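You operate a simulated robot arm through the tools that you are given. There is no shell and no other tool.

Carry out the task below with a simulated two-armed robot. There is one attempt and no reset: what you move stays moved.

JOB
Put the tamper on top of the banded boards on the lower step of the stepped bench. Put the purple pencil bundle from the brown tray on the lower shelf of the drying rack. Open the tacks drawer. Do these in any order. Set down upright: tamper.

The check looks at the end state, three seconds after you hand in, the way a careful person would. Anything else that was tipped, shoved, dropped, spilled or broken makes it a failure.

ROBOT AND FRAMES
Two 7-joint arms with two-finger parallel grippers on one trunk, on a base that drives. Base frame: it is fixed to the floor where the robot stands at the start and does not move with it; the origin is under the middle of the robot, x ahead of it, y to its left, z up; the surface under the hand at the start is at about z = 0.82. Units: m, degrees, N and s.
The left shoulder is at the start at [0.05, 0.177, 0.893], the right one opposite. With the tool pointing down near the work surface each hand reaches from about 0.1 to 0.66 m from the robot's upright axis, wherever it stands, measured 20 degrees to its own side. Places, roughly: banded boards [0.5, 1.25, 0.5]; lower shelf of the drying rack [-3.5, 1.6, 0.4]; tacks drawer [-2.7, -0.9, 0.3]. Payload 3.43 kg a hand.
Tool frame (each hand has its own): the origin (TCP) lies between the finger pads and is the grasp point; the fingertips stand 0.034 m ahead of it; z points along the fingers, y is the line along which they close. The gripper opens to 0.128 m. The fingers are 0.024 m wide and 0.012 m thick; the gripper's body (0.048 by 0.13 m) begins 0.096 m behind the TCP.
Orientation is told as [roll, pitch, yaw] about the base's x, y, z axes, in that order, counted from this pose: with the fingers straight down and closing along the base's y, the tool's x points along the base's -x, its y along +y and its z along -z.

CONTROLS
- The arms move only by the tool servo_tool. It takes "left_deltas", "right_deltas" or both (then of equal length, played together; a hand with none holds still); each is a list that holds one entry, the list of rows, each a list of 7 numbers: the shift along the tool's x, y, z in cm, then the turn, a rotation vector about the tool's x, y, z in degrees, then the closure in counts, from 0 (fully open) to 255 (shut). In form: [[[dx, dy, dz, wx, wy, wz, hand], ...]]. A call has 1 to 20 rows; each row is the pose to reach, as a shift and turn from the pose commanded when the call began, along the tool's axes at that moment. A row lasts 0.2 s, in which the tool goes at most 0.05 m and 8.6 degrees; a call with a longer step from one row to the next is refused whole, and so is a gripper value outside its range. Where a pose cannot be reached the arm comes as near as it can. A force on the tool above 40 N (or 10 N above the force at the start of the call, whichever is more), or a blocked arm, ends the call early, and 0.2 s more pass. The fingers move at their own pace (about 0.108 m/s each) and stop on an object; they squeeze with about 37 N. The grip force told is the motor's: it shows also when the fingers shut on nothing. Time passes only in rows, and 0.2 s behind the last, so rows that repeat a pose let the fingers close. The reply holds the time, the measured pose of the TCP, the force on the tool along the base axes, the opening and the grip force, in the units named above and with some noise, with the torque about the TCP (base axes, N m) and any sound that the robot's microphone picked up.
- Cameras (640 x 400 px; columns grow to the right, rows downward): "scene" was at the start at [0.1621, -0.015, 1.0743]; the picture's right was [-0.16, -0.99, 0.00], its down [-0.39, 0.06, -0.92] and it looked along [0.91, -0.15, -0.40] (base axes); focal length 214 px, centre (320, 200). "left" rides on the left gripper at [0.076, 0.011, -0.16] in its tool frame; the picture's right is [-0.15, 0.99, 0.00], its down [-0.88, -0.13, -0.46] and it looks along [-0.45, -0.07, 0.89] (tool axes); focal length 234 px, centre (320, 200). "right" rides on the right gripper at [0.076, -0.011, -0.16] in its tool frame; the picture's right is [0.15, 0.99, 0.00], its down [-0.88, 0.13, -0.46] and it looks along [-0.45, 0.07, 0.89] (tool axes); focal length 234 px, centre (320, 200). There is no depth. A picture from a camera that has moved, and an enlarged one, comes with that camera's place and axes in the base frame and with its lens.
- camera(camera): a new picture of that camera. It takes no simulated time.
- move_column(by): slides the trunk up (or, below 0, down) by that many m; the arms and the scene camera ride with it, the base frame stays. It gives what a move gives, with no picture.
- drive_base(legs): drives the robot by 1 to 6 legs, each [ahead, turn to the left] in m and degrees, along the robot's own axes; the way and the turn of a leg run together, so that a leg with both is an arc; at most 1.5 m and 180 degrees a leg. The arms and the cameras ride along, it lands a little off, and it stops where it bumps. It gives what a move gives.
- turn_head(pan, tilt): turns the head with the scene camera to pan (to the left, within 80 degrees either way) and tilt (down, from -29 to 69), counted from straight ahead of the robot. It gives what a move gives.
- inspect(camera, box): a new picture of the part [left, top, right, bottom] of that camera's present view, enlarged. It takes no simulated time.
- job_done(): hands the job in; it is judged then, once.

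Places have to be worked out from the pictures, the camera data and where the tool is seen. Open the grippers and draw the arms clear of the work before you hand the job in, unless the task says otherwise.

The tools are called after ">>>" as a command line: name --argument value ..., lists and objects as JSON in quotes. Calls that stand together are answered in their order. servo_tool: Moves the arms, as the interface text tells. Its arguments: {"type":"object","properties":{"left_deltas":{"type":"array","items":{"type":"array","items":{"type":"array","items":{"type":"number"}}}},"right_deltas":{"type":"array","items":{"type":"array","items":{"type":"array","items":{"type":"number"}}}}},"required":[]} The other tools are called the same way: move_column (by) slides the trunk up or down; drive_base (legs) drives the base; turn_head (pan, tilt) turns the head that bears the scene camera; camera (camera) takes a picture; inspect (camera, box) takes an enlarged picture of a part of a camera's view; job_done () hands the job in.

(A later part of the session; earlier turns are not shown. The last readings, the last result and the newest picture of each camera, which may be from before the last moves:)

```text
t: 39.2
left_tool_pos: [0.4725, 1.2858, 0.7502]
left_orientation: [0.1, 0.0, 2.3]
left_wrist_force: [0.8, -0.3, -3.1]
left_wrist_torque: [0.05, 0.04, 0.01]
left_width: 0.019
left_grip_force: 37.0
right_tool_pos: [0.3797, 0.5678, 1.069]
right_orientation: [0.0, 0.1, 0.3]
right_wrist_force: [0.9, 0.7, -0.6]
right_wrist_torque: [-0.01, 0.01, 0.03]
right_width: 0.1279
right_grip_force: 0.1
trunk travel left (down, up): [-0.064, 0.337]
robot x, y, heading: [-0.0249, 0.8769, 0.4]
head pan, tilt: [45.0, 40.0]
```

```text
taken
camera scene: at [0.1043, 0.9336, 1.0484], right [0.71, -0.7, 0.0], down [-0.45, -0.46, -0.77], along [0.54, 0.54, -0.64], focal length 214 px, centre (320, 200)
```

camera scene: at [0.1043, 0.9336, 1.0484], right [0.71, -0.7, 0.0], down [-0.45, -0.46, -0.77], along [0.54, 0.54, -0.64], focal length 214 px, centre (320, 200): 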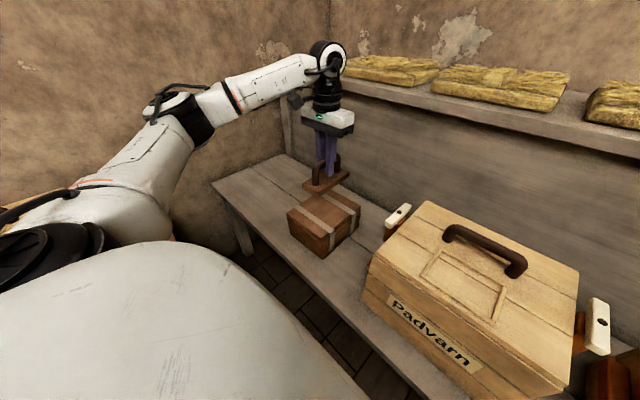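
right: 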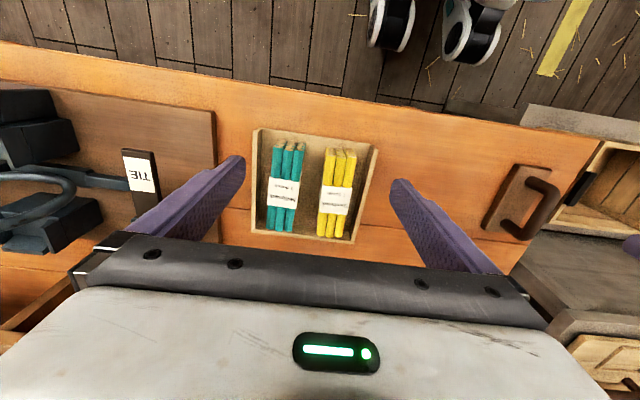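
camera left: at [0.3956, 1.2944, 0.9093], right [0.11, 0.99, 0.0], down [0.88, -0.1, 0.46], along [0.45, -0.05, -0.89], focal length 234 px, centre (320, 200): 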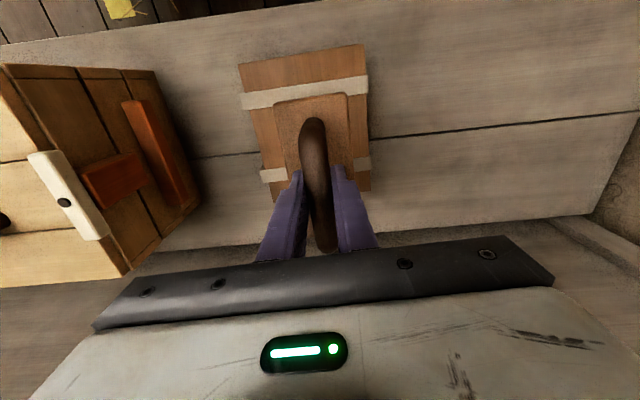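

Well aligned over the boards. I lower 9 cm, then go down in small steps to feel the contact.

>>> servo_tool --left_deltas '[[[0.2, -0.5, 3.0, 0, 0, 0, 255], [0.2, -0.6, 6.0, 0, 0, 0, 255], [0.2, -0.6, 8.5, 0, 0, 0, 255], [0.2, -0.6, 9.0, 0, 0, 0, 255], [0.2, -0.6, 9.0, 0, 0, 0, 255]]]'

>>> camera --camera "scene"

>>> inspect --camera "scene" --box '[265, 140, 425, 260]'

```text
t: 40.4
left_tool_pos: [0.4702, 1.2793, 0.6634]
left_orientation: [0.0, -0.2, 2.2]
left_wrist_force: [-1.2, 1.1, 0.1]
left_wrist_torque: [-0.04, -0.21, -0.01]
left_width: 0.019
left_grip_force: 37.1
right_tool_pos: [0.3792, 0.5678, 1.0682]
right_orientation: [0.0, 0.0, 0.3]
right_wrist_force: [-0.1, 0.0, -0.4]
right_wrist_torque: [0.02, 0.01, -0.02]
right_width: 0.128
right_grip_force: 0.1
trunk travel left (down, up): [-0.064, 0.337]
robot x, y, heading: [-0.0244, 0.8714, 0.5]
head pan, tilt: [45.0, 40.0]
```

```text
taken
camera scene: at [0.1039, 0.9334, 1.0486], right [0.71, -0.7, 0.0], down [-0.45, -0.46, -0.77], along [0.54, 0.55, -0.64], focal length 214 px, centre (320, 200)
```

scene: 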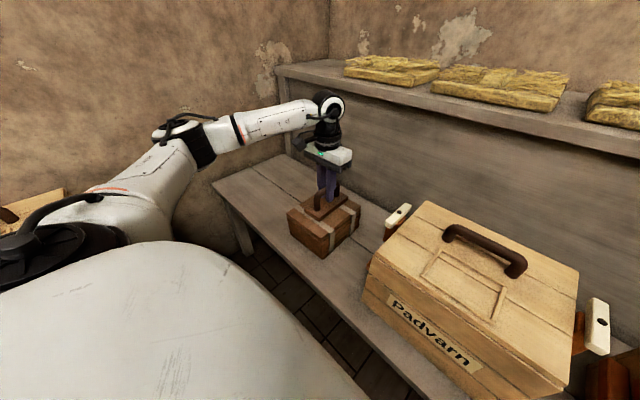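

```text
3.33 times, centred on (345, 200) of scene
camera zoom: at [0.1039, 0.9334, 1.0486], right [0.71, -0.7, 0.0], down [-0.45, -0.46, -0.77], along [0.54, 0.55, -0.64], focal length 715 px, centre (237, 200)
```

zoom: 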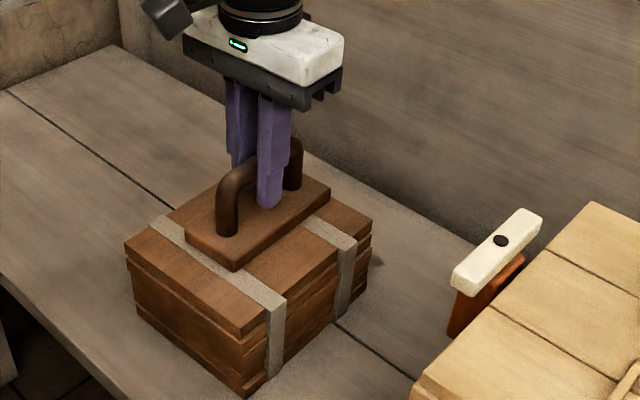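

The wrist force has gone from -3.1 N to about 0, so the plate is touching. I lower 3 mm more gently to seat it.

>>> servo_tool --left_deltas '[[[0, 0, 0.2, 0, 0, 0, 255], [0, 0, 0.3, 0, 0, 0, 255], [0, 0, 0.3, 0, 0, 0, 255]]]'

>>> inspect --camera "scene" --box '[285, 160, 385, 260]'

```text
t: 41.2
left_tool_pos: [0.4706, 1.2796, 0.6618]
left_orientation: [0.1, -0.4, 2.2]
left_wrist_force: [3.2, 5.9, 18.7]
left_wrist_torque: [0.01, 0.79, -0.12]
left_width: 0.0191
left_grip_force: 37.3
right_tool_pos: [0.3803, 0.5663, 1.0686]
right_orientation: [0.1, 0.0, 0.4]
right_wrist_force: [-0.5, 0.3, 0.4]
right_wrist_torque: [0.03, -0.01, -0.02]
right_width: 0.1279
right_grip_force: 0.1
trunk travel left (down, up): [-0.064, 0.337]
robot x, y, heading: [-0.0253, 0.8725, 0.2]
head pan, tilt: [45.0, 40.0]
```

```text
4.00 times, centred on (335, 210) of scene
camera zoom: at [0.1032, 0.9328, 1.0489], right [0.71, -0.7, 0.0], down [-0.45, -0.46, -0.77], along [0.54, 0.55, -0.64], focal length 858 px, centre (260, 160)
```

zoom: 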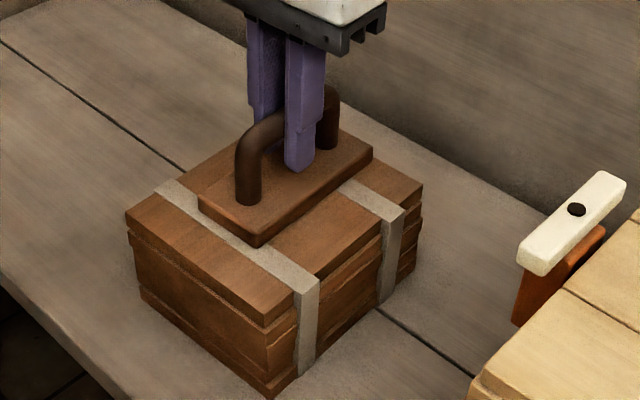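

Firm contact (18.7 N). I ease up 2 mm to unload, then open the fingers part way.

>>> servo_tool --left_deltas '[[[0, 0, -0.2, 0, 0, 0, 255], [0, 0, -0.2, 0, 0, 0, 255]]]'

>>> servo_tool --left_deltas '[[[0, 0, 0, 0, 0, 0, 220], [0, 0, 0, 0, 0, 0, 180], [0, 0, 0, 0, 0, 0, 110], [0, 0, 0, 0, 0, 0, 110], [0, 0, 0, 0, 0, 0, 110]]]'

>>> inspect --camera "scene" --box '[285, 160, 385, 260]'

>>> camera --camera "left"

```text
t: 41.8
left_tool_pos: [0.4706, 1.2785, 0.6622]
left_orientation: [0.0, -0.3, 2.2]
left_wrist_force: [5.9, 5.9, 13.7]
left_wrist_torque: [0.1, -0.88, 0.13]
left_width: 0.0194
left_grip_force: 36.6
right_tool_pos: [0.379, 0.5665, 1.0684]
right_orientation: [0.1, -0.1, 0.3]
right_wrist_force: [-0.1, 0.1, 0.6]
right_wrist_torque: [-0.01, -0.01, 0.02]
right_width: 0.1279
right_grip_force: 0.0
trunk travel left (down, up): [-0.064, 0.337]
robot x, y, heading: [-0.0263, 0.8744, 0.4]
head pan, tilt: [45.0, 40.0]
```

```text
t: 43.0
left_tool_pos: [0.4684, 1.2782, 0.6612]
left_orientation: [0.1, -0.1, 2.3]
left_wrist_force: [0.7, 0.1, 0.5]
left_wrist_torque: [-0.01, 0.01, -0.04]
left_width: 0.0729
left_grip_force: 0.2
right_tool_pos: [0.3811, 0.5675, 1.0682]
right_orientation: [0.0, 0.0, 0.3]
right_wrist_force: [0.2, 0.1, 0.8]
right_wrist_torque: [0.01, 0.04, -0.02]
right_width: 0.1281
right_grip_force: 0.1
trunk travel left (down, up): [-0.064, 0.337]
robot x, y, heading: [-0.0248, 0.8745, 0.5]
head pan, tilt: [45.0, 40.0]
```

```text
4.00 times, centred on (335, 210) of scene
camera zoom: at [0.1041, 0.9334, 1.0485], right [0.71, -0.7, 0.0], down [-0.45, -0.46, -0.77], along [0.54, 0.55, -0.64], focal length 858 px, centre (260, 160)
```

zoom: 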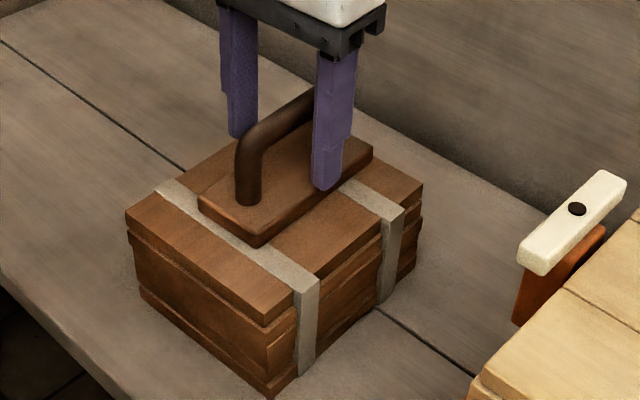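

```text
taken
camera left: at [0.3922, 1.2875, 0.8195], right [0.11, 0.99, 0.0], down [0.88, -0.1, 0.46], along [0.45, -0.05, -0.89], focal length 234 px, centre (320, 200)
```

left: 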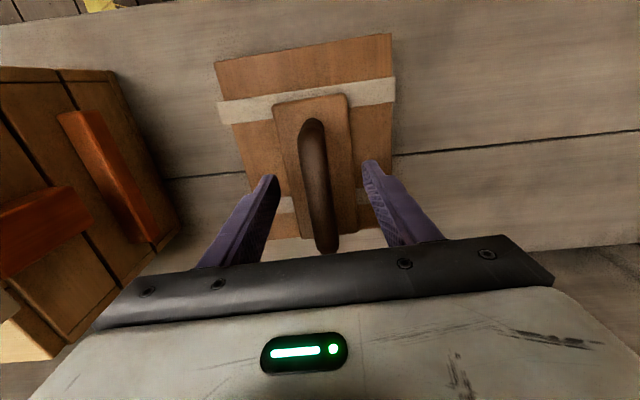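

The tamper stands flat and free on the boards. I raise the hand straight up 20 cm, then draw it back to the robot.

>>> servo_tool --left_deltas '[[[0, 0, -3.0, 0, 0, 0, 110], [0, 0, -7.0, 0, 0, 0, 110], [0, 0, -11.0, 0, 0, 0, 110], [0, 0, -15.0, 0, 0, 0, 110], [0, 0, -20.0, 0, 0, 0, 110], [2.0, -4.0, -23.0, 0, 0, 0, 110], [4.0, -8.0, -26.0, 0, 0, 0, 110], [6.0, -12.0, -29.0, 0, 0, 0, 110], [8.0, -16.0, -32.0, 0, 0, 0, 110], [10.0, -20.0, -35.0, 0, 0, 0, 110], [12.0, -24.0, -38.0, 0, 0, 0, 110], [12.0, -24.0, -38.0, 0, 0, 0, 110]]]'

>>> camera --camera "scene"

>>> inspect --camera "scene" --box '[265, 140, 425, 260]'

```text
refused: row 6 steps farther than a row can; nothing moved
```

```text
taken
camera scene: at [0.1041, 0.9334, 1.0485], right [0.71, -0.7, 0.0], down [-0.45, -0.46, -0.77], along [0.54, 0.55, -0.64], focal length 214 px, centre (320, 200)
```

scene: 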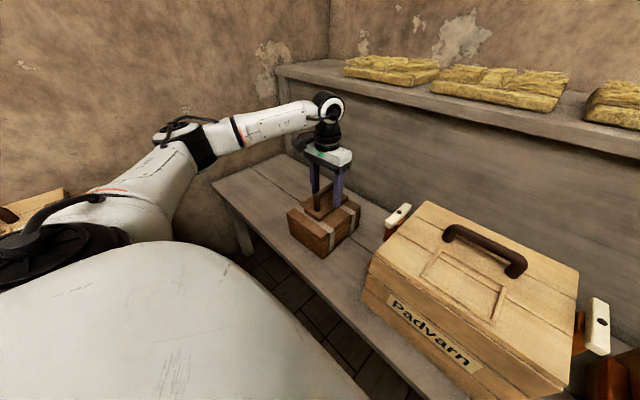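

```text
3.33 times, centred on (345, 200) of scene
camera zoom: at [0.1041, 0.9334, 1.0485], right [0.71, -0.7, 0.0], down [-0.45, -0.46, -0.77], along [0.54, 0.55, -0.64], focal length 715 px, centre (237, 200)
```

zoom: 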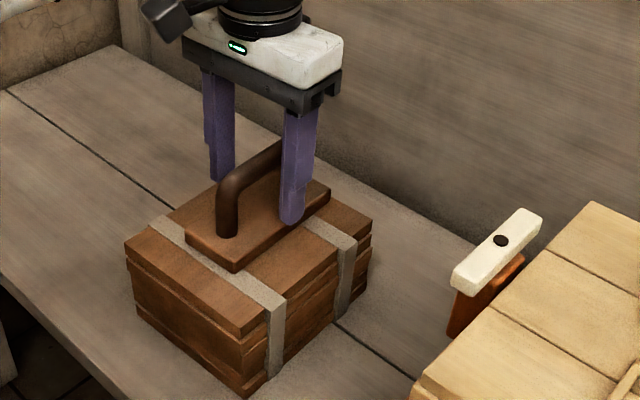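

The call was refused for too long a step; nothing moved. I repeat with shorter steps.

>>> servo_tool --left_deltas '[[[0, 0, -3.0, 0, 0, 0, 110], [0, 0, -7.0, 0, 0, 0, 110], [0, 0, -11.0, 0, 0, 0, 110], [0, 0, -15.0, 0, 0, 0, 110], [0, 0, -19.5, 0, 0, 0, 110], [1.5, -3.5, -22.0, 0, 0, 0, 110], [3.0, -7.0, -24.5, 0, 0, 0, 110], [4.5, -10.5, -27.0, 0, 0, 0, 110], [6.0, -14.0, -29.5, 0, 0, 0, 110], [7.5, -17.5, -32.0, 0, 0, 0, 110], [9.0, -21.0, -34.5, 0, 0, 0, 110], [10.5, -24.5, -37.0, 0, 0, 0, 110], [10.5, -24.5, -37.0, 0, 0, 0, 110]]]'

>>> inspect --camera "scene" --box '[265, 140, 425, 260]'

```text
t: 45.8
left_tool_pos: [0.3718, 1.03, 1.0342]
left_orientation: [-0.1, -0.1, 2.2]
left_wrist_force: [0.7, -0.3, 0.1]
left_wrist_torque: [-0.02, 0.01, 0.03]
left_width: 0.0726
left_grip_force: 0.0
right_tool_pos: [0.379, 0.5684, 1.0686]
right_orientation: [0.0, 0.0, 0.2]
right_wrist_force: [0.2, -0.9, -0.2]
right_wrist_torque: [0.01, 0.0, 0.0]
right_width: 0.128
right_grip_force: 0.0
trunk travel left (down, up): [-0.064, 0.337]
robot x, y, heading: [-0.0264, 0.8722, 0.6]
head pan, tilt: [45.0, 40.0]
```

```text
3.33 times, centred on (345, 200) of scene
camera zoom: at [0.104, 0.9334, 1.0485], right [0.71, -0.7, 0.0], down [-0.45, -0.46, -0.77], along [0.54, 0.55, -0.64], focal length 715 px, centre (237, 200)
```

zoom: 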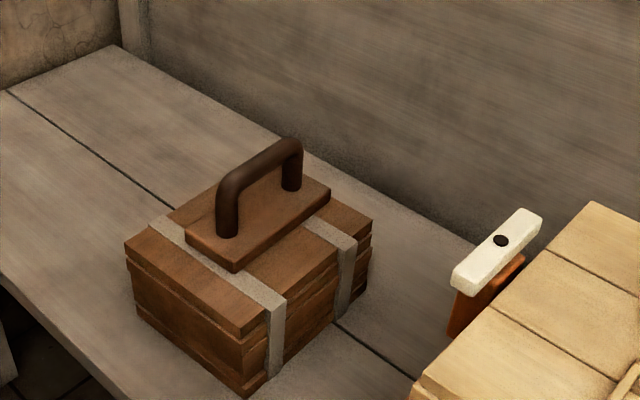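

The tamper is upright on the boards. Next the purple bundle: I back off, drive back to the front of the orange bench, and face it again.

>>> drive_base --legs '[[-0.32, 0], [0, -90], [0.88, 0], [0, 90]]'

>>> turn_head --pan 0 --tilt 35

>>> camera --camera "scene"

```text
t: 59.8
left_tool_pos: [0.0652, 0.1391, 1.0336]
left_orientation: [0.0, -0.2, 1.4]
left_wrist_force: [0.2, 0.8, 0.3]
left_wrist_torque: [0.02, 0.02, 0.0]
left_width: 0.0727
left_grip_force: 0.2
right_tool_pos: [0.0649, -0.3236, 1.0668]
right_orientation: [0.0, 0.1, -0.6]
right_wrist_force: [0.6, -0.1, 0.4]
right_wrist_torque: [-0.01, -0.01, -0.01]
right_width: 0.128
right_grip_force: 0.1
trunk travel left (down, up): [-0.064, 0.337]
robot x, y, heading: [-0.3378, -0.0128, -0.4]
head pan, tilt: [45.0, 40.0]
```

```text
t: 60.9
left_tool_pos: [0.065, 0.1396, 1.0334]
left_orientation: [0.0, 0.0, 1.2]
left_wrist_force: [-1.4, -0.1, 0.6]
left_wrist_torque: [0.01, 0.0, -0.02]
left_width: 0.0727
left_grip_force: 0.1
right_tool_pos: [0.0655, -0.3239, 1.068]
right_orientation: [0.1, 0.0, -0.5]
right_wrist_force: [0.4, -0.6, 0.5]
right_wrist_torque: [0.0, 0.03, 0.0]
right_width: 0.1278
right_grip_force: 0.0
trunk travel left (down, up): [-0.064, 0.337]
robot x, y, heading: [-0.3387, -0.0095, -0.4]
head pan, tilt: [0.0, 35.0]
```

```text
taken
camera scene: at [-0.1767, -0.0145, 1.056], right [-0.01, -1.0, 0.0], down [-0.57, 0.0, -0.82], along [0.82, -0.01, -0.57], focal length 214 px, centre (320, 200)
```

scene: 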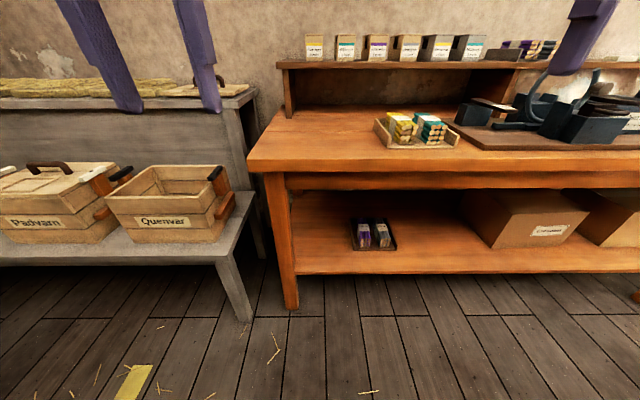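

>>> inspect --camera "scene" --box '[330, 200, 420, 260]'

>>> inspect --camera "scene" --box '[240, 140, 480, 320]'

```text
6.67 times, centred on (375, 230) of scene
camera zoom: at [-0.1767, -0.0145, 1.056], right [-0.01, -1.0, 0.0], down [-0.57, 0.0, -0.82], along [0.82, -0.01, -0.57], focal length 1430 px, centre (-47, 0)
```

zoom: 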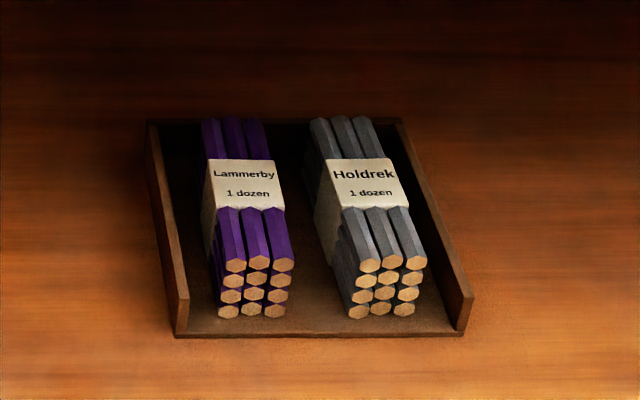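

```text
2.22 times, centred on (360, 230) of scene
camera zoom: at [-0.1767, -0.0145, 1.056], right [-0.01, -1.0, 0.0], down [-0.57, 0.0, -0.82], along [0.82, -0.01, -0.57], focal length 477 px, centre (231, 133)
```

zoom: 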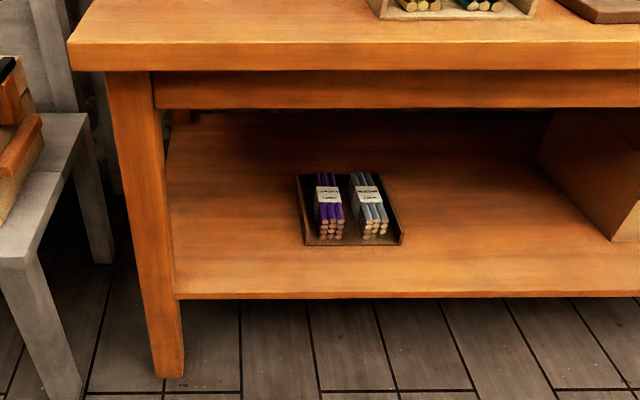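

Triangulating: the shelf is at z≈0.30, the tray spans x 0.49–0.69, y -0.17…-0.37 (open toward me), and the purple bundle spans x≈0.505–0.65, y≈-0.202…-0.251, top z≈0.367. I will reach in with the right hand pitched 45° forward; first I lower the trunk and bring the hand down in front of the bench.

>>> move_column --by -0.064

>>> servo_tool --right_deltas '[[[0, 1.0, 4.0, 0, -5, 0, 120], [0, 2.0, 8.0, 0, -10, 0, 120], [0, 3.0, 12.0, 0, -15, 0, 120], [0, 4.0, 16.0, 0, -20, 0, 120], [0, 5.0, 20.0, 0, -25, 0, 120], [0, 6.0, 24.0, 0, -30, 0, 120], [0, 7.0, 28.0, 0, -35, 0, 120], [0, 8.0, 32.0, 0, -40, 0, 120], [0, 9.0, 36.0, 0, -45, 0, 120], [0, 9.7, 40.0, 0, -45, 0, 120], [0, 9.7, 40.0, 0, -45, 0, 120]]]'

>>> camera --camera "right"

>>> camera --camera "scene"

```text
t: 61.9
left_tool_pos: [0.0653, 0.1395, 0.9706]
left_orientation: [-0.1, -0.1, 1.4]
left_wrist_force: [0.0, 0.9, -0.2]
left_wrist_torque: [-0.03, 0.03, 0.03]
left_width: 0.0731
left_grip_force: 0.0
right_tool_pos: [0.067, -0.3239, 1.0036]
right_orientation: [0.0, 0.0, -0.4]
right_wrist_force: [0.1, -0.3, 0.6]
right_wrist_torque: [0.01, 0.01, -0.03]
right_width: 0.1278
right_grip_force: 0.1
trunk travel left (down, up): [0.0, 0.401]
robot x, y, heading: [-0.3382, -0.0081, -0.5]
head pan, tilt: [0.0, 35.0]
```

```text
t: 64.3
left_tool_pos: [0.0652, 0.1388, 0.969]
left_orientation: [-0.1, -0.1, 1.4]
left_wrist_force: [-0.5, 0.3, 0.2]
left_wrist_torque: [0.03, -0.01, 0.0]
left_width: 0.0728
left_grip_force: 0.1
right_tool_pos: [0.0949, -0.2209, 0.5976]
right_orientation: [0.2, -45.0, -0.6]
right_wrist_force: [-0.3, -0.9, -0.1]
right_wrist_torque: [-0.01, 0.03, 0.0]
right_width: 0.0679
right_grip_force: 0.0
right hand out of reach, approached as far as the arm can: row 8, 9, 10, 11
trunk travel left (down, up): [0.0, 0.401]
robot x, y, heading: [-0.3365, -0.0143, -0.6]
head pan, tilt: [0.0, 35.0]
```

```text
taken
camera right: at [-0.0729, -0.2311, 0.6543], right [-0.1, 0.99, -0.1], down [0.3, 0.13, 0.94], along [0.95, 0.06, -0.31], focal length 234 px, centre (320, 200)
```

right: 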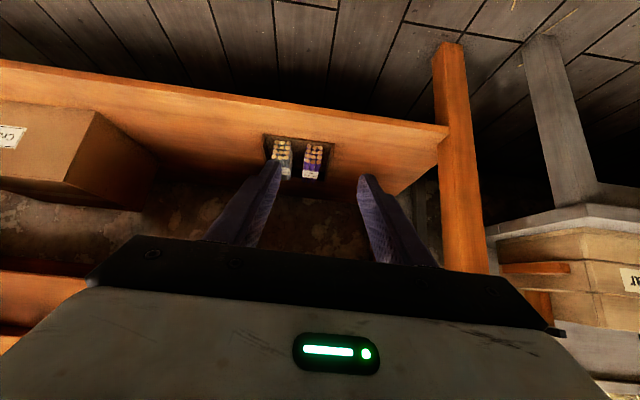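

```text
taken
camera scene: at [-0.1767, -0.0146, 0.992], right [-0.01, -1.0, 0.0], down [-0.57, 0.01, -0.82], along [0.82, -0.01, -0.57], focal length 214 px, centre (320, 200)
```

scene: 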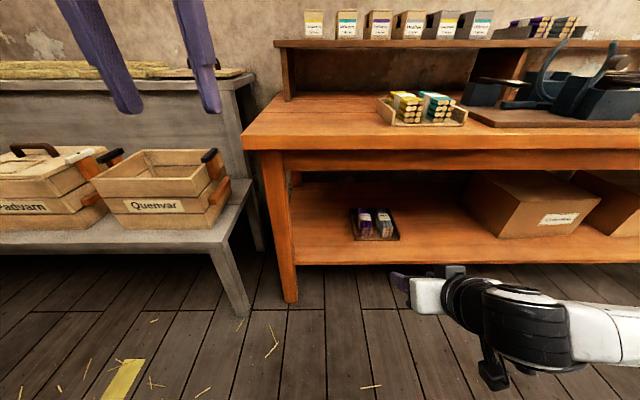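

The hand is now at (0.095, -0.221, 0.598) pitched 45° and can see the tray. I drive 0.2 m ahead so that the bundle comes within reach; the hand passes below the bench's apron (bottom ≈0.72) and above the shelf (0.30).

>>> drive_base --legs '[[0.2, 0.5]]'

>>> turn_head --pan -25 --tilt 50

>>> camera --camera "scene"

>>> camera --camera "right"

```text
t: 65.9
left_tool_pos: [0.2658, 0.1415, 0.9693]
left_orientation: [0.0, -0.1, 1.8]
left_wrist_force: [-0.2, 0.1, 0.4]
left_wrist_torque: [0.0, 0.0, 0.01]
left_width: 0.0727
left_grip_force: 0.1
right_tool_pos: [0.2985, -0.2196, 0.5973]
right_orientation: [0.0, -45.0, -0.1]
right_wrist_force: [0.0, -0.2, -0.6]
right_wrist_torque: [0.02, 0.0, 0.0]
right_width: 0.0676
right_grip_force: 0.1
trunk travel left (down, up): [0.0, 0.401]
robot x, y, heading: [-0.1364, -0.0115, -0.1]
head pan, tilt: [0.0, 35.0]
```

```text
t: 66.8
left_tool_pos: [0.2666, 0.1403, 0.9699]
left_orientation: [0.1, -0.1, 1.7]
left_wrist_force: [-0.1, 0.2, 0.0]
left_wrist_torque: [-0.04, -0.03, -0.01]
left_width: 0.0729
left_grip_force: 0.1
right_tool_pos: [0.2979, -0.2182, 0.5953]
right_orientation: [0.1, -44.9, -0.1]
right_wrist_force: [-0.6, -0.4, -0.3]
right_wrist_torque: [0.02, -0.01, -0.01]
right_width: 0.0675
right_grip_force: 0.1
trunk travel left (down, up): [0.0, 0.401]
robot x, y, heading: [-0.135, -0.0148, 0.2]
head pan, tilt: [-25.0, 50.0]
```

```text
taken
camera scene: at [0.0069, -0.0467, 0.9703], right [-0.42, -0.91, 0.0], down [-0.69, 0.32, -0.64], along [0.58, -0.27, -0.77], focal length 214 px, centre (320, 200)
```

scene: 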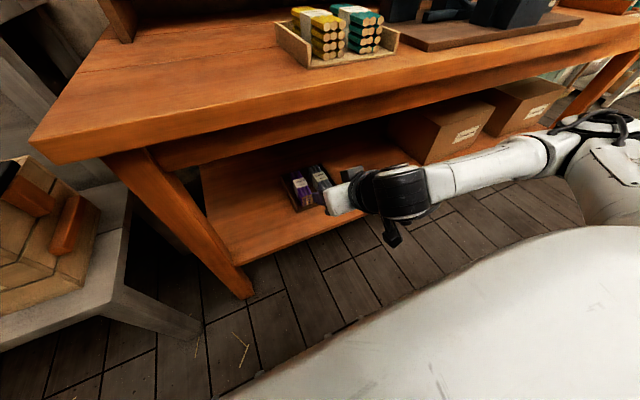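

```text
taken
camera right: at [0.131, -0.23, 0.6549], right [-0.1, 0.99, -0.1], down [0.3, 0.13, 0.94], along [0.95, 0.07, -0.31], focal length 234 px, centre (320, 200)
```

right: 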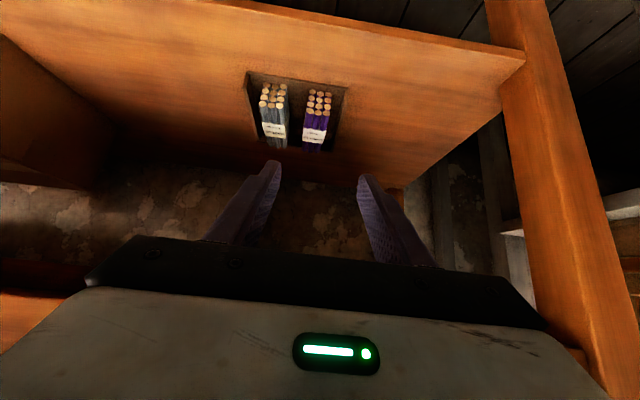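

I enlarge the right hand's view of the tray to confirm the bundle's place.

>>> inspect --camera "right" --box '[230, 60, 360, 160]'

```text
4.00 times, centred on (295, 110) of right
camera zoom: at [0.131, -0.23, 0.6549], right [-0.1, 0.99, -0.1], down [0.3, 0.13, 0.94], along [0.95, 0.07, -0.31], focal length 937 px, centre (420, 560)
```

zoom: 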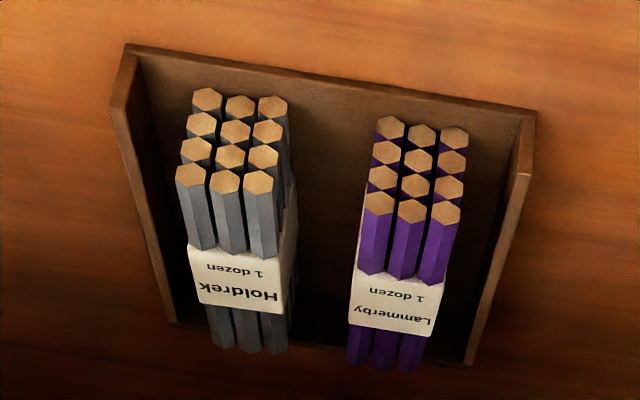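

The right-hand view confirms: bundle axis at y≈-0.225, x 0.505–0.64, z 0.308–0.365, with tray wall at y≈-0.178 and grey bundle from y≈-0.281. I narrow the fingers to ~64 mm and approach halfway along the tool axis, watching the forearm.

>>> servo_tool --right_deltas '[[[-0.3, -0.1, 3.0, 0, 0, 0, 128], [-0.7, -0.3, 6.0, 0, 0, 0, 128], [-1.1, -0.4, 9.0, 0, 0, 0, 128], [-1.5, -0.6, 12.0, 0, 0, 0, 128], [-1.9, -0.7, 15.0, 0, 0, 0, 128], [-2.2, -0.8, 18.0, 0, 0, 0, 128], [-2.4, -0.8, 18.0, 0, 0, 0, 128]]]'

>>> camera --camera "scene"

>>> camera --camera "right"

```text
t: 68.4
left_tool_pos: [0.2666, 0.1423, 0.9706]
left_orientation: [0.0, 0.0, 1.8]
left_wrist_force: [0.8, -0.8, -0.2]
left_wrist_torque: [-0.01, -0.01, 0.03]
left_width: 0.0726
left_grip_force: 0.0
right_tool_pos: [0.4414, -0.2263, 0.4872]
right_orientation: [0.0, -45.1, 0.0]
right_wrist_force: [0.1, 0.0, -0.2]
right_wrist_torque: [0.01, 0.03, -0.02]
right_width: 0.0635
right_grip_force: 0.1
trunk travel left (down, up): [0.0, 0.401]
robot x, y, heading: [-0.1361, -0.0154, 0.0]
head pan, tilt: [-25.0, 50.0]
```

```text
taken
camera scene: at [0.0068, -0.0468, 0.9703], right [-0.42, -0.91, 0.0], down [-0.69, 0.32, -0.64], along [0.58, -0.27, -0.77], focal length 214 px, centre (320, 200)
```

scene: 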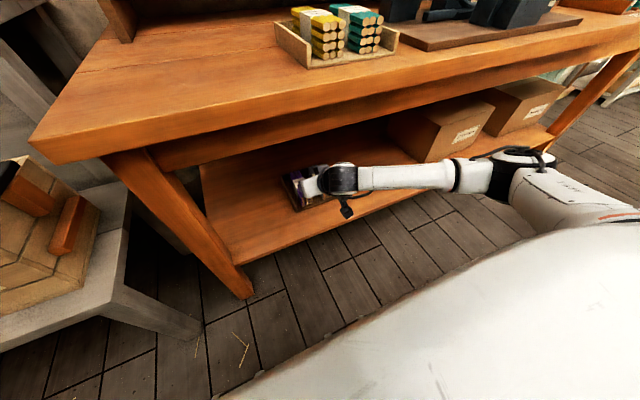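

```text
taken
camera right: at [0.2753, -0.2377, 0.5448], right [-0.1, 0.99, -0.1], down [0.3, 0.13, 0.94], along [0.95, 0.07, -0.31], focal length 234 px, centre (320, 200)
```

right: 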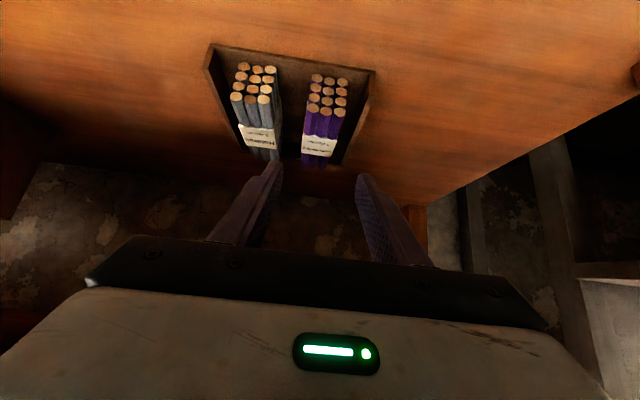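

The forearm runs free below the apron. I continue 11 cm along the tool axis so the fingertips stop just above the bundle, then check the alignment.

>>> servo_tool --right_deltas '[[[0.0, 0, 3.0, 0, 0, 0, 128], [0.1, 0, 6.0, 0, 0, 0, 128], [0.2, 0, 9.0, 0, 0, 0, 128], [0.2, 0, 11.0, 0, 0, 0, 128], [0.2, 0, 11.0, 0, 0, 0, 128]]]'

>>> camera --camera "scene"

>>> camera --camera "right"

>>> inspect --camera "right" --box '[190, 20, 430, 200]'

```text
t: 69.6
left_tool_pos: [0.266, 0.1413, 0.9698]
left_orientation: [0.0, -0.1, 1.8]
left_wrist_force: [1.2, 0.5, -0.5]
left_wrist_torque: [-0.04, -0.01, 0.0]
left_width: 0.0729
left_grip_force: 0.0
right_tool_pos: [0.5183, -0.2285, 0.4077]
right_orientation: [-0.1, -45.0, -0.1]
right_wrist_force: [0.3, -0.8, 0.0]
right_wrist_torque: [0.02, 0.03, 0.01]
right_width: 0.0636
right_grip_force: 0.1
trunk travel left (down, up): [0.0, 0.401]
robot x, y, heading: [-0.1322, -0.0138, -0.2]
head pan, tilt: [-25.0, 50.0]
```

```text
taken
camera scene: at [0.0068, -0.0468, 0.9703], right [-0.42, -0.91, 0.0], down [-0.69, 0.32, -0.64], along [0.58, -0.27, -0.77], focal length 214 px, centre (320, 200)
```

scene: 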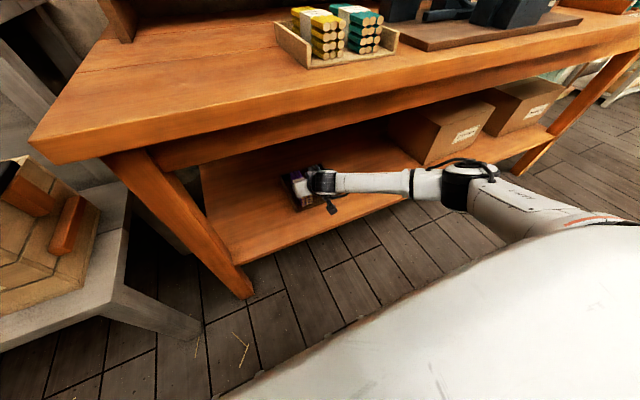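

```text
taken
camera right: at [0.3514, -0.2392, 0.4646], right [-0.1, 0.99, -0.1], down [0.3, 0.13, 0.94], along [0.95, 0.07, -0.31], focal length 234 px, centre (320, 200)
```

right: 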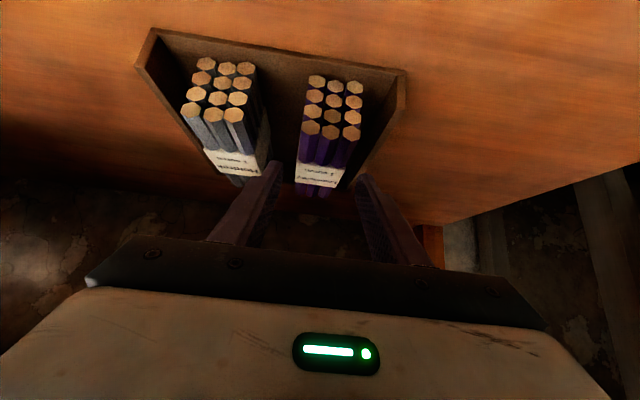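

```text
2.22 times, centred on (310, 110) of right
camera zoom: at [0.3514, -0.2392, 0.4646], right [-0.1, 0.99, -0.1], down [0.3, 0.13, 0.94], along [0.95, 0.07, -0.31], focal length 520 px, centre (342, 400)
```

zoom: 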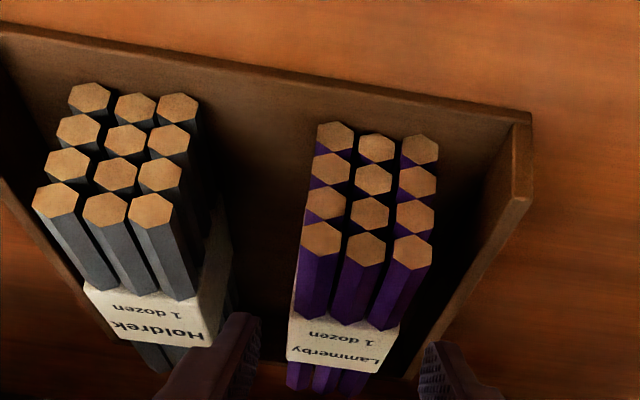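

Aligned: bundle y from about -0.249 to -0.203, finger gap from -0.260 to -0.197. I go the last 8 cm in slowly with a 1.5 mm correction.

>>> servo_tool --right_deltas '[[[0.0, 0.15, 2.0, 0, 0, 0, 128], [0.1, 0.15, 4.0, 0, 0, 0, 128], [0.1, 0.15, 6.0, 0, 0, 0, 128], [0.1, 0.15, 7.5, 0, 0, 0, 128], [0.1, 0.15, 8.1, 0, 0, 0, 128], [0.1, 0.15, 8.1, 0, 0, 0, 128]]]'

>>> camera --camera "right"

>>> camera --camera "scene"

```text
t: 71.0
left_tool_pos: [0.2658, 0.1409, 0.97]
left_orientation: [0.0, -0.1, 1.8]
left_wrist_force: [0.0, -0.5, 0.1]
left_wrist_torque: [0.0, 0.0, -0.01]
left_width: 0.073
left_grip_force: 0.0
right_tool_pos: [0.5752, -0.2265, 0.3505]
right_orientation: [0.0, -45.1, -0.2]
right_wrist_force: [-0.5, -0.3, -0.2]
right_wrist_torque: [-0.02, 0.03, 0.01]
right_width: 0.0638
right_grip_force: 0.2
trunk travel left (down, up): [0.0, 0.401]
robot x, y, heading: [-0.1353, -0.0136, -0.1]
head pan, tilt: [-25.0, 50.0]
```

```text
taken
camera right: at [0.4084, -0.237, 0.4078], right [-0.1, 0.99, -0.1], down [0.3, 0.13, 0.94], along [0.95, 0.07, -0.31], focal length 234 px, centre (320, 200)
```

right: 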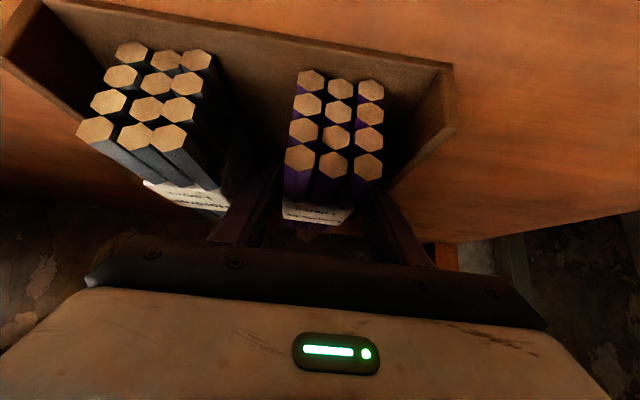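

```text
taken
camera scene: at [0.0068, -0.0468, 0.9703], right [-0.42, -0.91, 0.0], down [-0.69, 0.32, -0.64], along [0.58, -0.27, -0.77], focal length 214 px, centre (320, 200)
```

scene: 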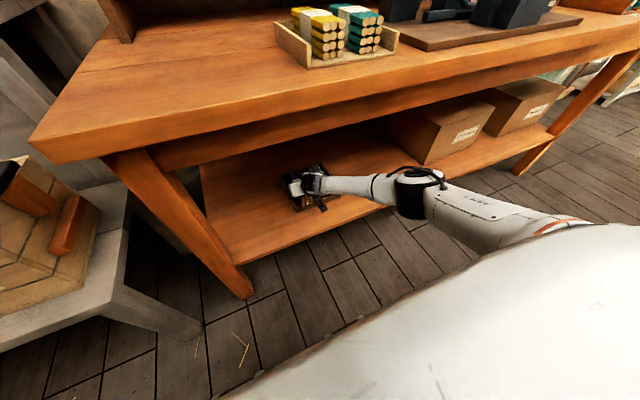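

No contact forces and the fingers straddle the bundle. I close the right gripper.

>>> servo_tool --right_deltas '[[[0, 0, 0, 0, 0, 0, 150], [0, 0, 0, 0, 0, 0, 200], [0, 0, 0, 0, 0, 0, 255], [0, 0, 0, 0, 0, 0, 255], [0, 0, 0, 0, 0, 0, 255]]]'

>>> camera --camera "right"

```text
t: 72.2
left_tool_pos: [0.2653, 0.1403, 0.9702]
left_orientation: [0.1, 0.0, 1.8]
left_wrist_force: [0.3, -0.2, -0.5]
left_wrist_torque: [-0.01, 0.02, -0.05]
left_width: 0.0727
left_grip_force: 0.0
right_tool_pos: [0.5758, -0.226, 0.3497]
right_orientation: [0.0, -45.0, -0.1]
right_wrist_force: [0.8, 0.5, 0.2]
right_wrist_torque: [-0.11, -0.02, 0.05]
right_width: 0.0477
right_grip_force: 36.6
trunk travel left (down, up): [0.0, 0.401]
robot x, y, heading: [-0.1339, -0.0148, -0.2]
head pan, tilt: [-25.0, 50.0]
```

```text
taken
camera right: at [0.4083, -0.237, 0.4079], right [-0.1, 0.99, -0.1], down [0.3, 0.13, 0.94], along [0.95, 0.07, -0.31], focal length 234 px, centre (320, 200)
```

right: 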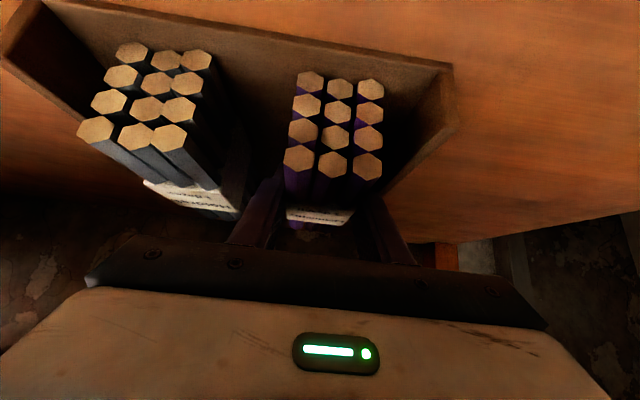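

Gripped at 47.7 mm. I lift the bundle 6.5 cm straight up in small steps, clear of the tray walls and the grey bundle.

>>> servo_tool --right_deltas '[[[-0.7, 0, -0.7, 0, 0, 0, 255], [-1.4, 0, -1.4, 0, 0, 0, 255], [-2.4, 0, -2.4, 0, 0, 0, 255], [-3.4, 0, -3.4, 0, 0, 0, 255], [-4.6, 0, -4.6, 0, 0, 0, 255], [-4.6, 0, -4.6, 0, 0, 0, 255]]]'

>>> camera --camera "right"

>>> camera --camera "scene"

```text
t: 73.6
left_tool_pos: [0.2661, 0.1414, 0.9691]
left_orientation: [-0.1, -0.1, 1.9]
left_wrist_force: [0.6, -0.8, -0.2]
left_wrist_torque: [-0.02, 0.0, -0.02]
left_width: 0.0729
left_grip_force: 0.0
right_tool_pos: [0.576, -0.2254, 0.4138]
right_orientation: [-0.1, -45.0, -0.1]
right_wrist_force: [0.7, -0.3, -0.8]
right_wrist_torque: [-0.02, 0.02, 0.01]
right_width: 0.0477
right_grip_force: 37.0
trunk travel left (down, up): [0.0, 0.401]
robot x, y, heading: [-0.1291, -0.0147, 0.0]
head pan, tilt: [-25.0, 50.0]
```

```text
taken
camera right: at [0.4086, -0.2369, 0.4724], right [-0.1, 0.99, -0.1], down [0.3, 0.13, 0.94], along [0.95, 0.07, -0.31], focal length 234 px, centre (320, 200)
```

right: 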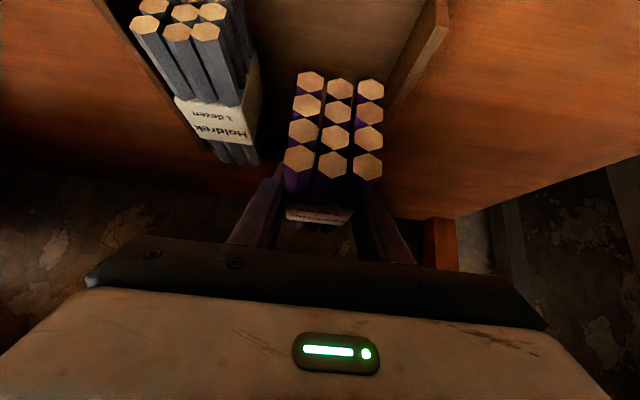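

```text
taken
camera scene: at [0.0069, -0.0468, 0.9703], right [-0.42, -0.91, 0.0], down [-0.69, 0.32, -0.64], along [0.58, -0.27, -0.77], focal length 214 px, centre (320, 200)
```

scene: 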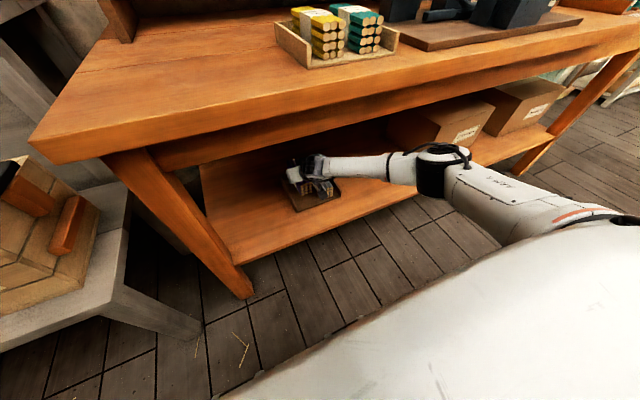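

The bundle hangs steady in the grip, clear of the tray. I withdraw the hand along the path it came.

>>> servo_tool --right_deltas '[[[1.09, 0, -3.67, 0, 0, 0, 255], [2.18, 0, -7.34, 0, 0, 0, 255], [3.27, 0, -11.0, 0, 0, 0, 255], [4.36, 0, -14.68, 0, 0, 0, 255], [4.85, 0, -18.2, 0, 0, 0, 255], [5.34, 0, -21.8, 0, 0, 0, 255], [5.83, 0, -25.4, 0, 0, 0, 255], [6.32, 0, -28.9, 0, 0, 0, 255], [6.5, 0, -31.0, 0, 0, 0, 255], [6.5, 0, -31.0, 0, 0, 0, 255]]]'

>>> camera --camera "right"

>>> camera --camera "scene"

```text
t: 75.8
left_tool_pos: [0.266, 0.1409, 0.9694]
left_orientation: [0.0, -0.2, 1.8]
left_wrist_force: [-0.4, 0.7, -0.3]
left_wrist_torque: [0.01, -0.01, -0.01]
left_width: 0.0729
left_grip_force: 0.2
right_tool_pos: [0.308, -0.226, 0.587]
right_orientation: [0.1, -44.8, -0.1]
right_wrist_force: [1.0, 0.6, -1.2]
right_wrist_torque: [0.02, 0.01, 0.03]
right_width: 0.0477
right_grip_force: 37.0
trunk travel left (down, up): [0.0, 0.401]
robot x, y, heading: [-0.1373, -0.0149, 0.1]
head pan, tilt: [-25.0, 50.0]
```

```text
taken
camera right: at [0.1403, -0.2365, 0.6451], right [-0.1, 0.99, -0.1], down [0.3, 0.13, 0.94], along [0.95, 0.07, -0.31], focal length 234 px, centre (320, 200)
```

right: 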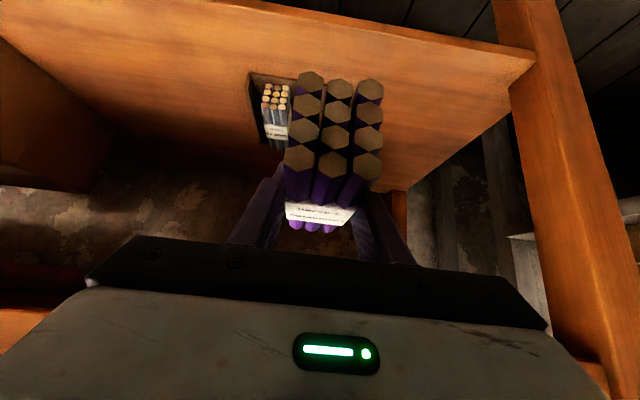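

```text
taken
camera scene: at [0.0069, -0.0468, 0.9703], right [-0.42, -0.91, 0.0], down [-0.69, 0.32, -0.64], along [0.58, -0.27, -0.77], focal length 214 px, centre (320, 200)
```

scene: 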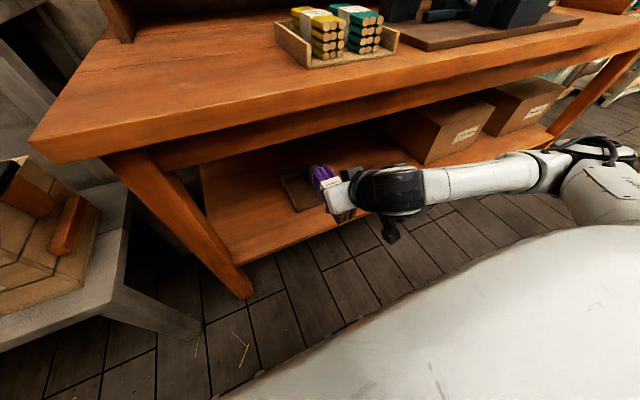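

I back away 0.3 m so the bundle is clear of the bench, then raise the right hand to carrying height keeping its pitch.

>>> drive_base --legs '[[-0.3, 0]]'

>>> servo_tool --right_deltas '[[[-2.8, 0, -2.8, 0, 0, 0, 255], [-5.6, 0, -5.6, 0, 0, 0, 255], [-8.4, 0, -8.4, 0, 0, 0, 255], [-11.2, 0, -11.2, 0, 0, 0, 255], [-14.0, 0, -14.0, 0, 0, 0, 255], [-16.8, 0, -16.8, 0, 0, 0, 255], [-19.6, 0, -19.6, 0, 0, 0, 255], [-22.4, 0, -22.4, 0, 0, 0, 255], [-25.2, 0, -25.2, 0, 0, 0, 255], [-28.0, 0, -28.0, 0, 0, 0, 255], [-28.0, 0, -28.0, 0, 0, 0, 255]]]'

>>> turn_head --pan -70 --tilt 20

>>> camera --camera "scene"

```text
t: 77.8
left_tool_pos: [-0.0038, 0.1413, 0.9714]
left_orientation: [-0.1, -0.3, 1.6]
left_wrist_force: [-0.2, -0.1, 0.4]
left_wrist_torque: [0.02, -0.02, 0.01]
left_width: 0.0728
left_grip_force: 0.1
right_tool_pos: [0.0377, -0.2248, 0.5854]
right_orientation: [0.0, -44.8, -0.1]
right_wrist_force: [-0.7, 0.1, -1.8]
right_wrist_torque: [-0.01, -0.02, 0.02]
right_width: 0.0476
right_grip_force: 37.0
trunk travel left (down, up): [0.0, 0.401]
robot x, y, heading: [-0.4022, -0.0159, -0.2]
head pan, tilt: [-25.0, 50.0]
stopped in leg 1: the robot was blocked; the commanded pose is now the measured one
```

```text
t: 80.2
left_tool_pos: [-0.0038, 0.1414, 0.9724]
left_orientation: [-0.1, -0.3, 1.5]
left_wrist_force: [-0.1, -0.5, -0.3]
left_wrist_torque: [0.01, -0.03, -0.02]
left_width: 0.0726
left_grip_force: 0.0
right_tool_pos: [0.0389, -0.2226, 0.9837]
right_orientation: [-0.1, -44.9, 0.0]
right_wrist_force: [-1.2, -0.5, -1.6]
right_wrist_torque: [0.0, -0.01, -0.02]
right_width: 0.0478
right_grip_force: 36.2
trunk travel left (down, up): [0.0, 0.401]
robot x, y, heading: [-0.4019, -0.0144, -0.0]
head pan, tilt: [-25.0, 50.0]
```

```text
t: 81.3
left_tool_pos: [-0.0038, 0.1411, 0.9717]
left_orientation: [-0.1, -0.4, 1.6]
left_wrist_force: [-0.9, -0.2, 0.4]
left_wrist_torque: [0.0, -0.04, 0.01]
left_width: 0.0727
left_grip_force: 0.0
right_tool_pos: [0.0384, -0.2229, 0.9836]
right_orientation: [0.1, -44.9, -0.1]
right_wrist_force: [0.6, -0.2, -2.1]
right_wrist_torque: [0.01, 0.01, 0.0]
right_width: 0.0478
right_grip_force: 36.7
trunk travel left (down, up): [0.0, 0.401]
robot x, y, heading: [-0.3995, -0.0138, 0.0]
head pan, tilt: [-70.0, 20.0]
```

```text
taken
camera scene: at [-0.2992, -0.1016, 1.0158], right [-0.94, -0.34, 0.0], down [-0.12, 0.32, -0.94], along [0.32, -0.88, -0.34], focal length 214 px, centre (320, 200)
```

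scene: 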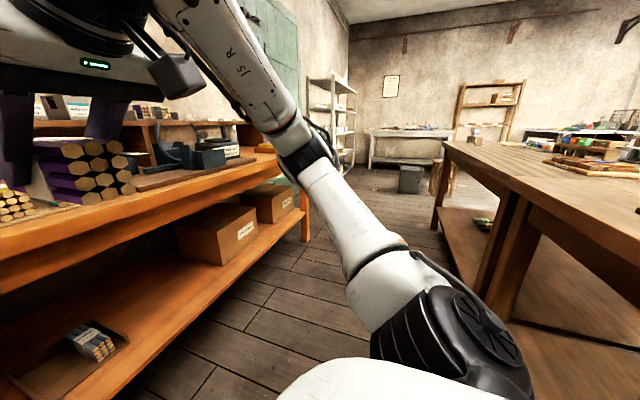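

The robot was blocked while backing at x≈-0.40. I must see what is behind, so I look to both sides as far back as possible.

>>> turn_head --pan -80 --tilt 50

>>> camera --camera "scene"

>>> turn_head --pan 80 --tilt 45

>>> camera --camera "scene"

>>> camera --camera "left"

```text
t: 82.2
left_tool_pos: [-0.0024, 0.1401, 0.971]
left_orientation: [-0.1, -0.2, 1.6]
left_wrist_force: [-0.2, 0.3, 0.5]
left_wrist_torque: [0.01, 0.0, -0.02]
left_width: 0.0728
left_grip_force: 0.1
right_tool_pos: [0.0382, -0.2227, 0.9847]
right_orientation: [0.0, -44.9, -0.1]
right_wrist_force: [-0.2, -0.8, -2.6]
right_wrist_torque: [-0.04, 0.02, -0.01]
right_width: 0.0477
right_grip_force: 36.7
trunk travel left (down, up): [0.0, 0.401]
robot x, y, heading: [-0.4007, -0.0163, -0.0]
head pan, tilt: [-80.0, 50.0]
```

```text
taken
camera scene: at [-0.3177, -0.09, 0.9703], right [-0.98, -0.17, 0.0], down [-0.13, 0.75, -0.64], along [0.11, -0.63, -0.77], focal length 214 px, centre (320, 200)
```

scene: 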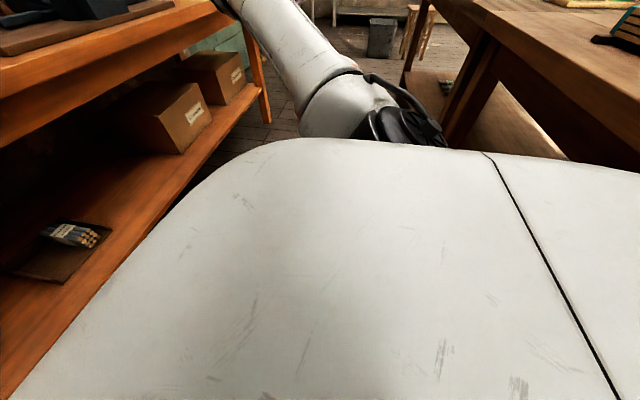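

```text
t: 84.7
left_tool_pos: [-0.0027, 0.1403, 0.9708]
left_orientation: [0.0, -0.4, 1.6]
left_wrist_force: [0.8, 0.5, -0.2]
left_wrist_torque: [0.01, 0.01, -0.02]
left_width: 0.0728
left_grip_force: 0.0
right_tool_pos: [0.0389, -0.2233, 0.9831]
right_orientation: [0.1, -44.9, -0.2]
right_wrist_force: [0.3, -0.1, -2.6]
right_wrist_torque: [0.01, 0.04, -0.01]
right_width: 0.0476
right_grip_force: 37.7
trunk travel left (down, up): [0.0, 0.401]
robot x, y, heading: [-0.4023, -0.0124, 0.1]
head pan, tilt: [80.0, 45.0]
```

```text
taken
camera scene: at [-0.3168, 0.066, 0.9772], right [0.98, -0.17, 0.0], down [-0.12, -0.7, -0.71], along [0.12, 0.7, -0.71], focal length 214 px, centre (320, 200)
```

scene: 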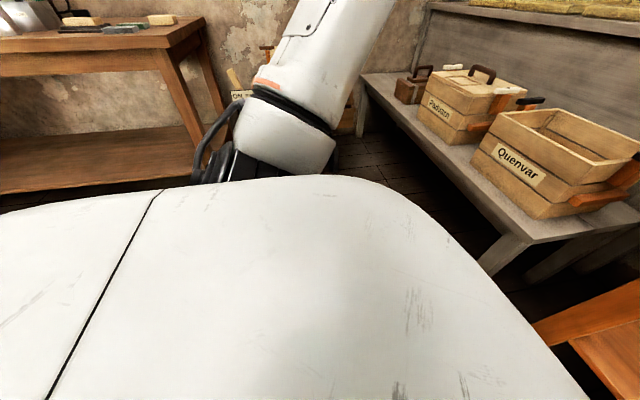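

```text
taken
camera left: at [-0.0805, 0.1503, 1.1296], right [0.12, 0.99, 0.0], down [0.88, -0.1, 0.46], along [0.46, -0.06, -0.89], focal length 234 px, centre (320, 200)
```

left: 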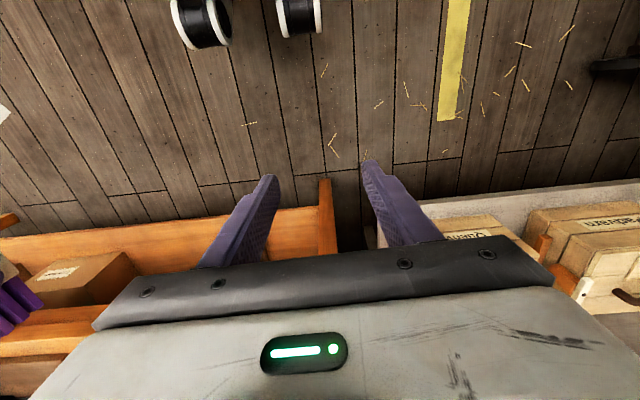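

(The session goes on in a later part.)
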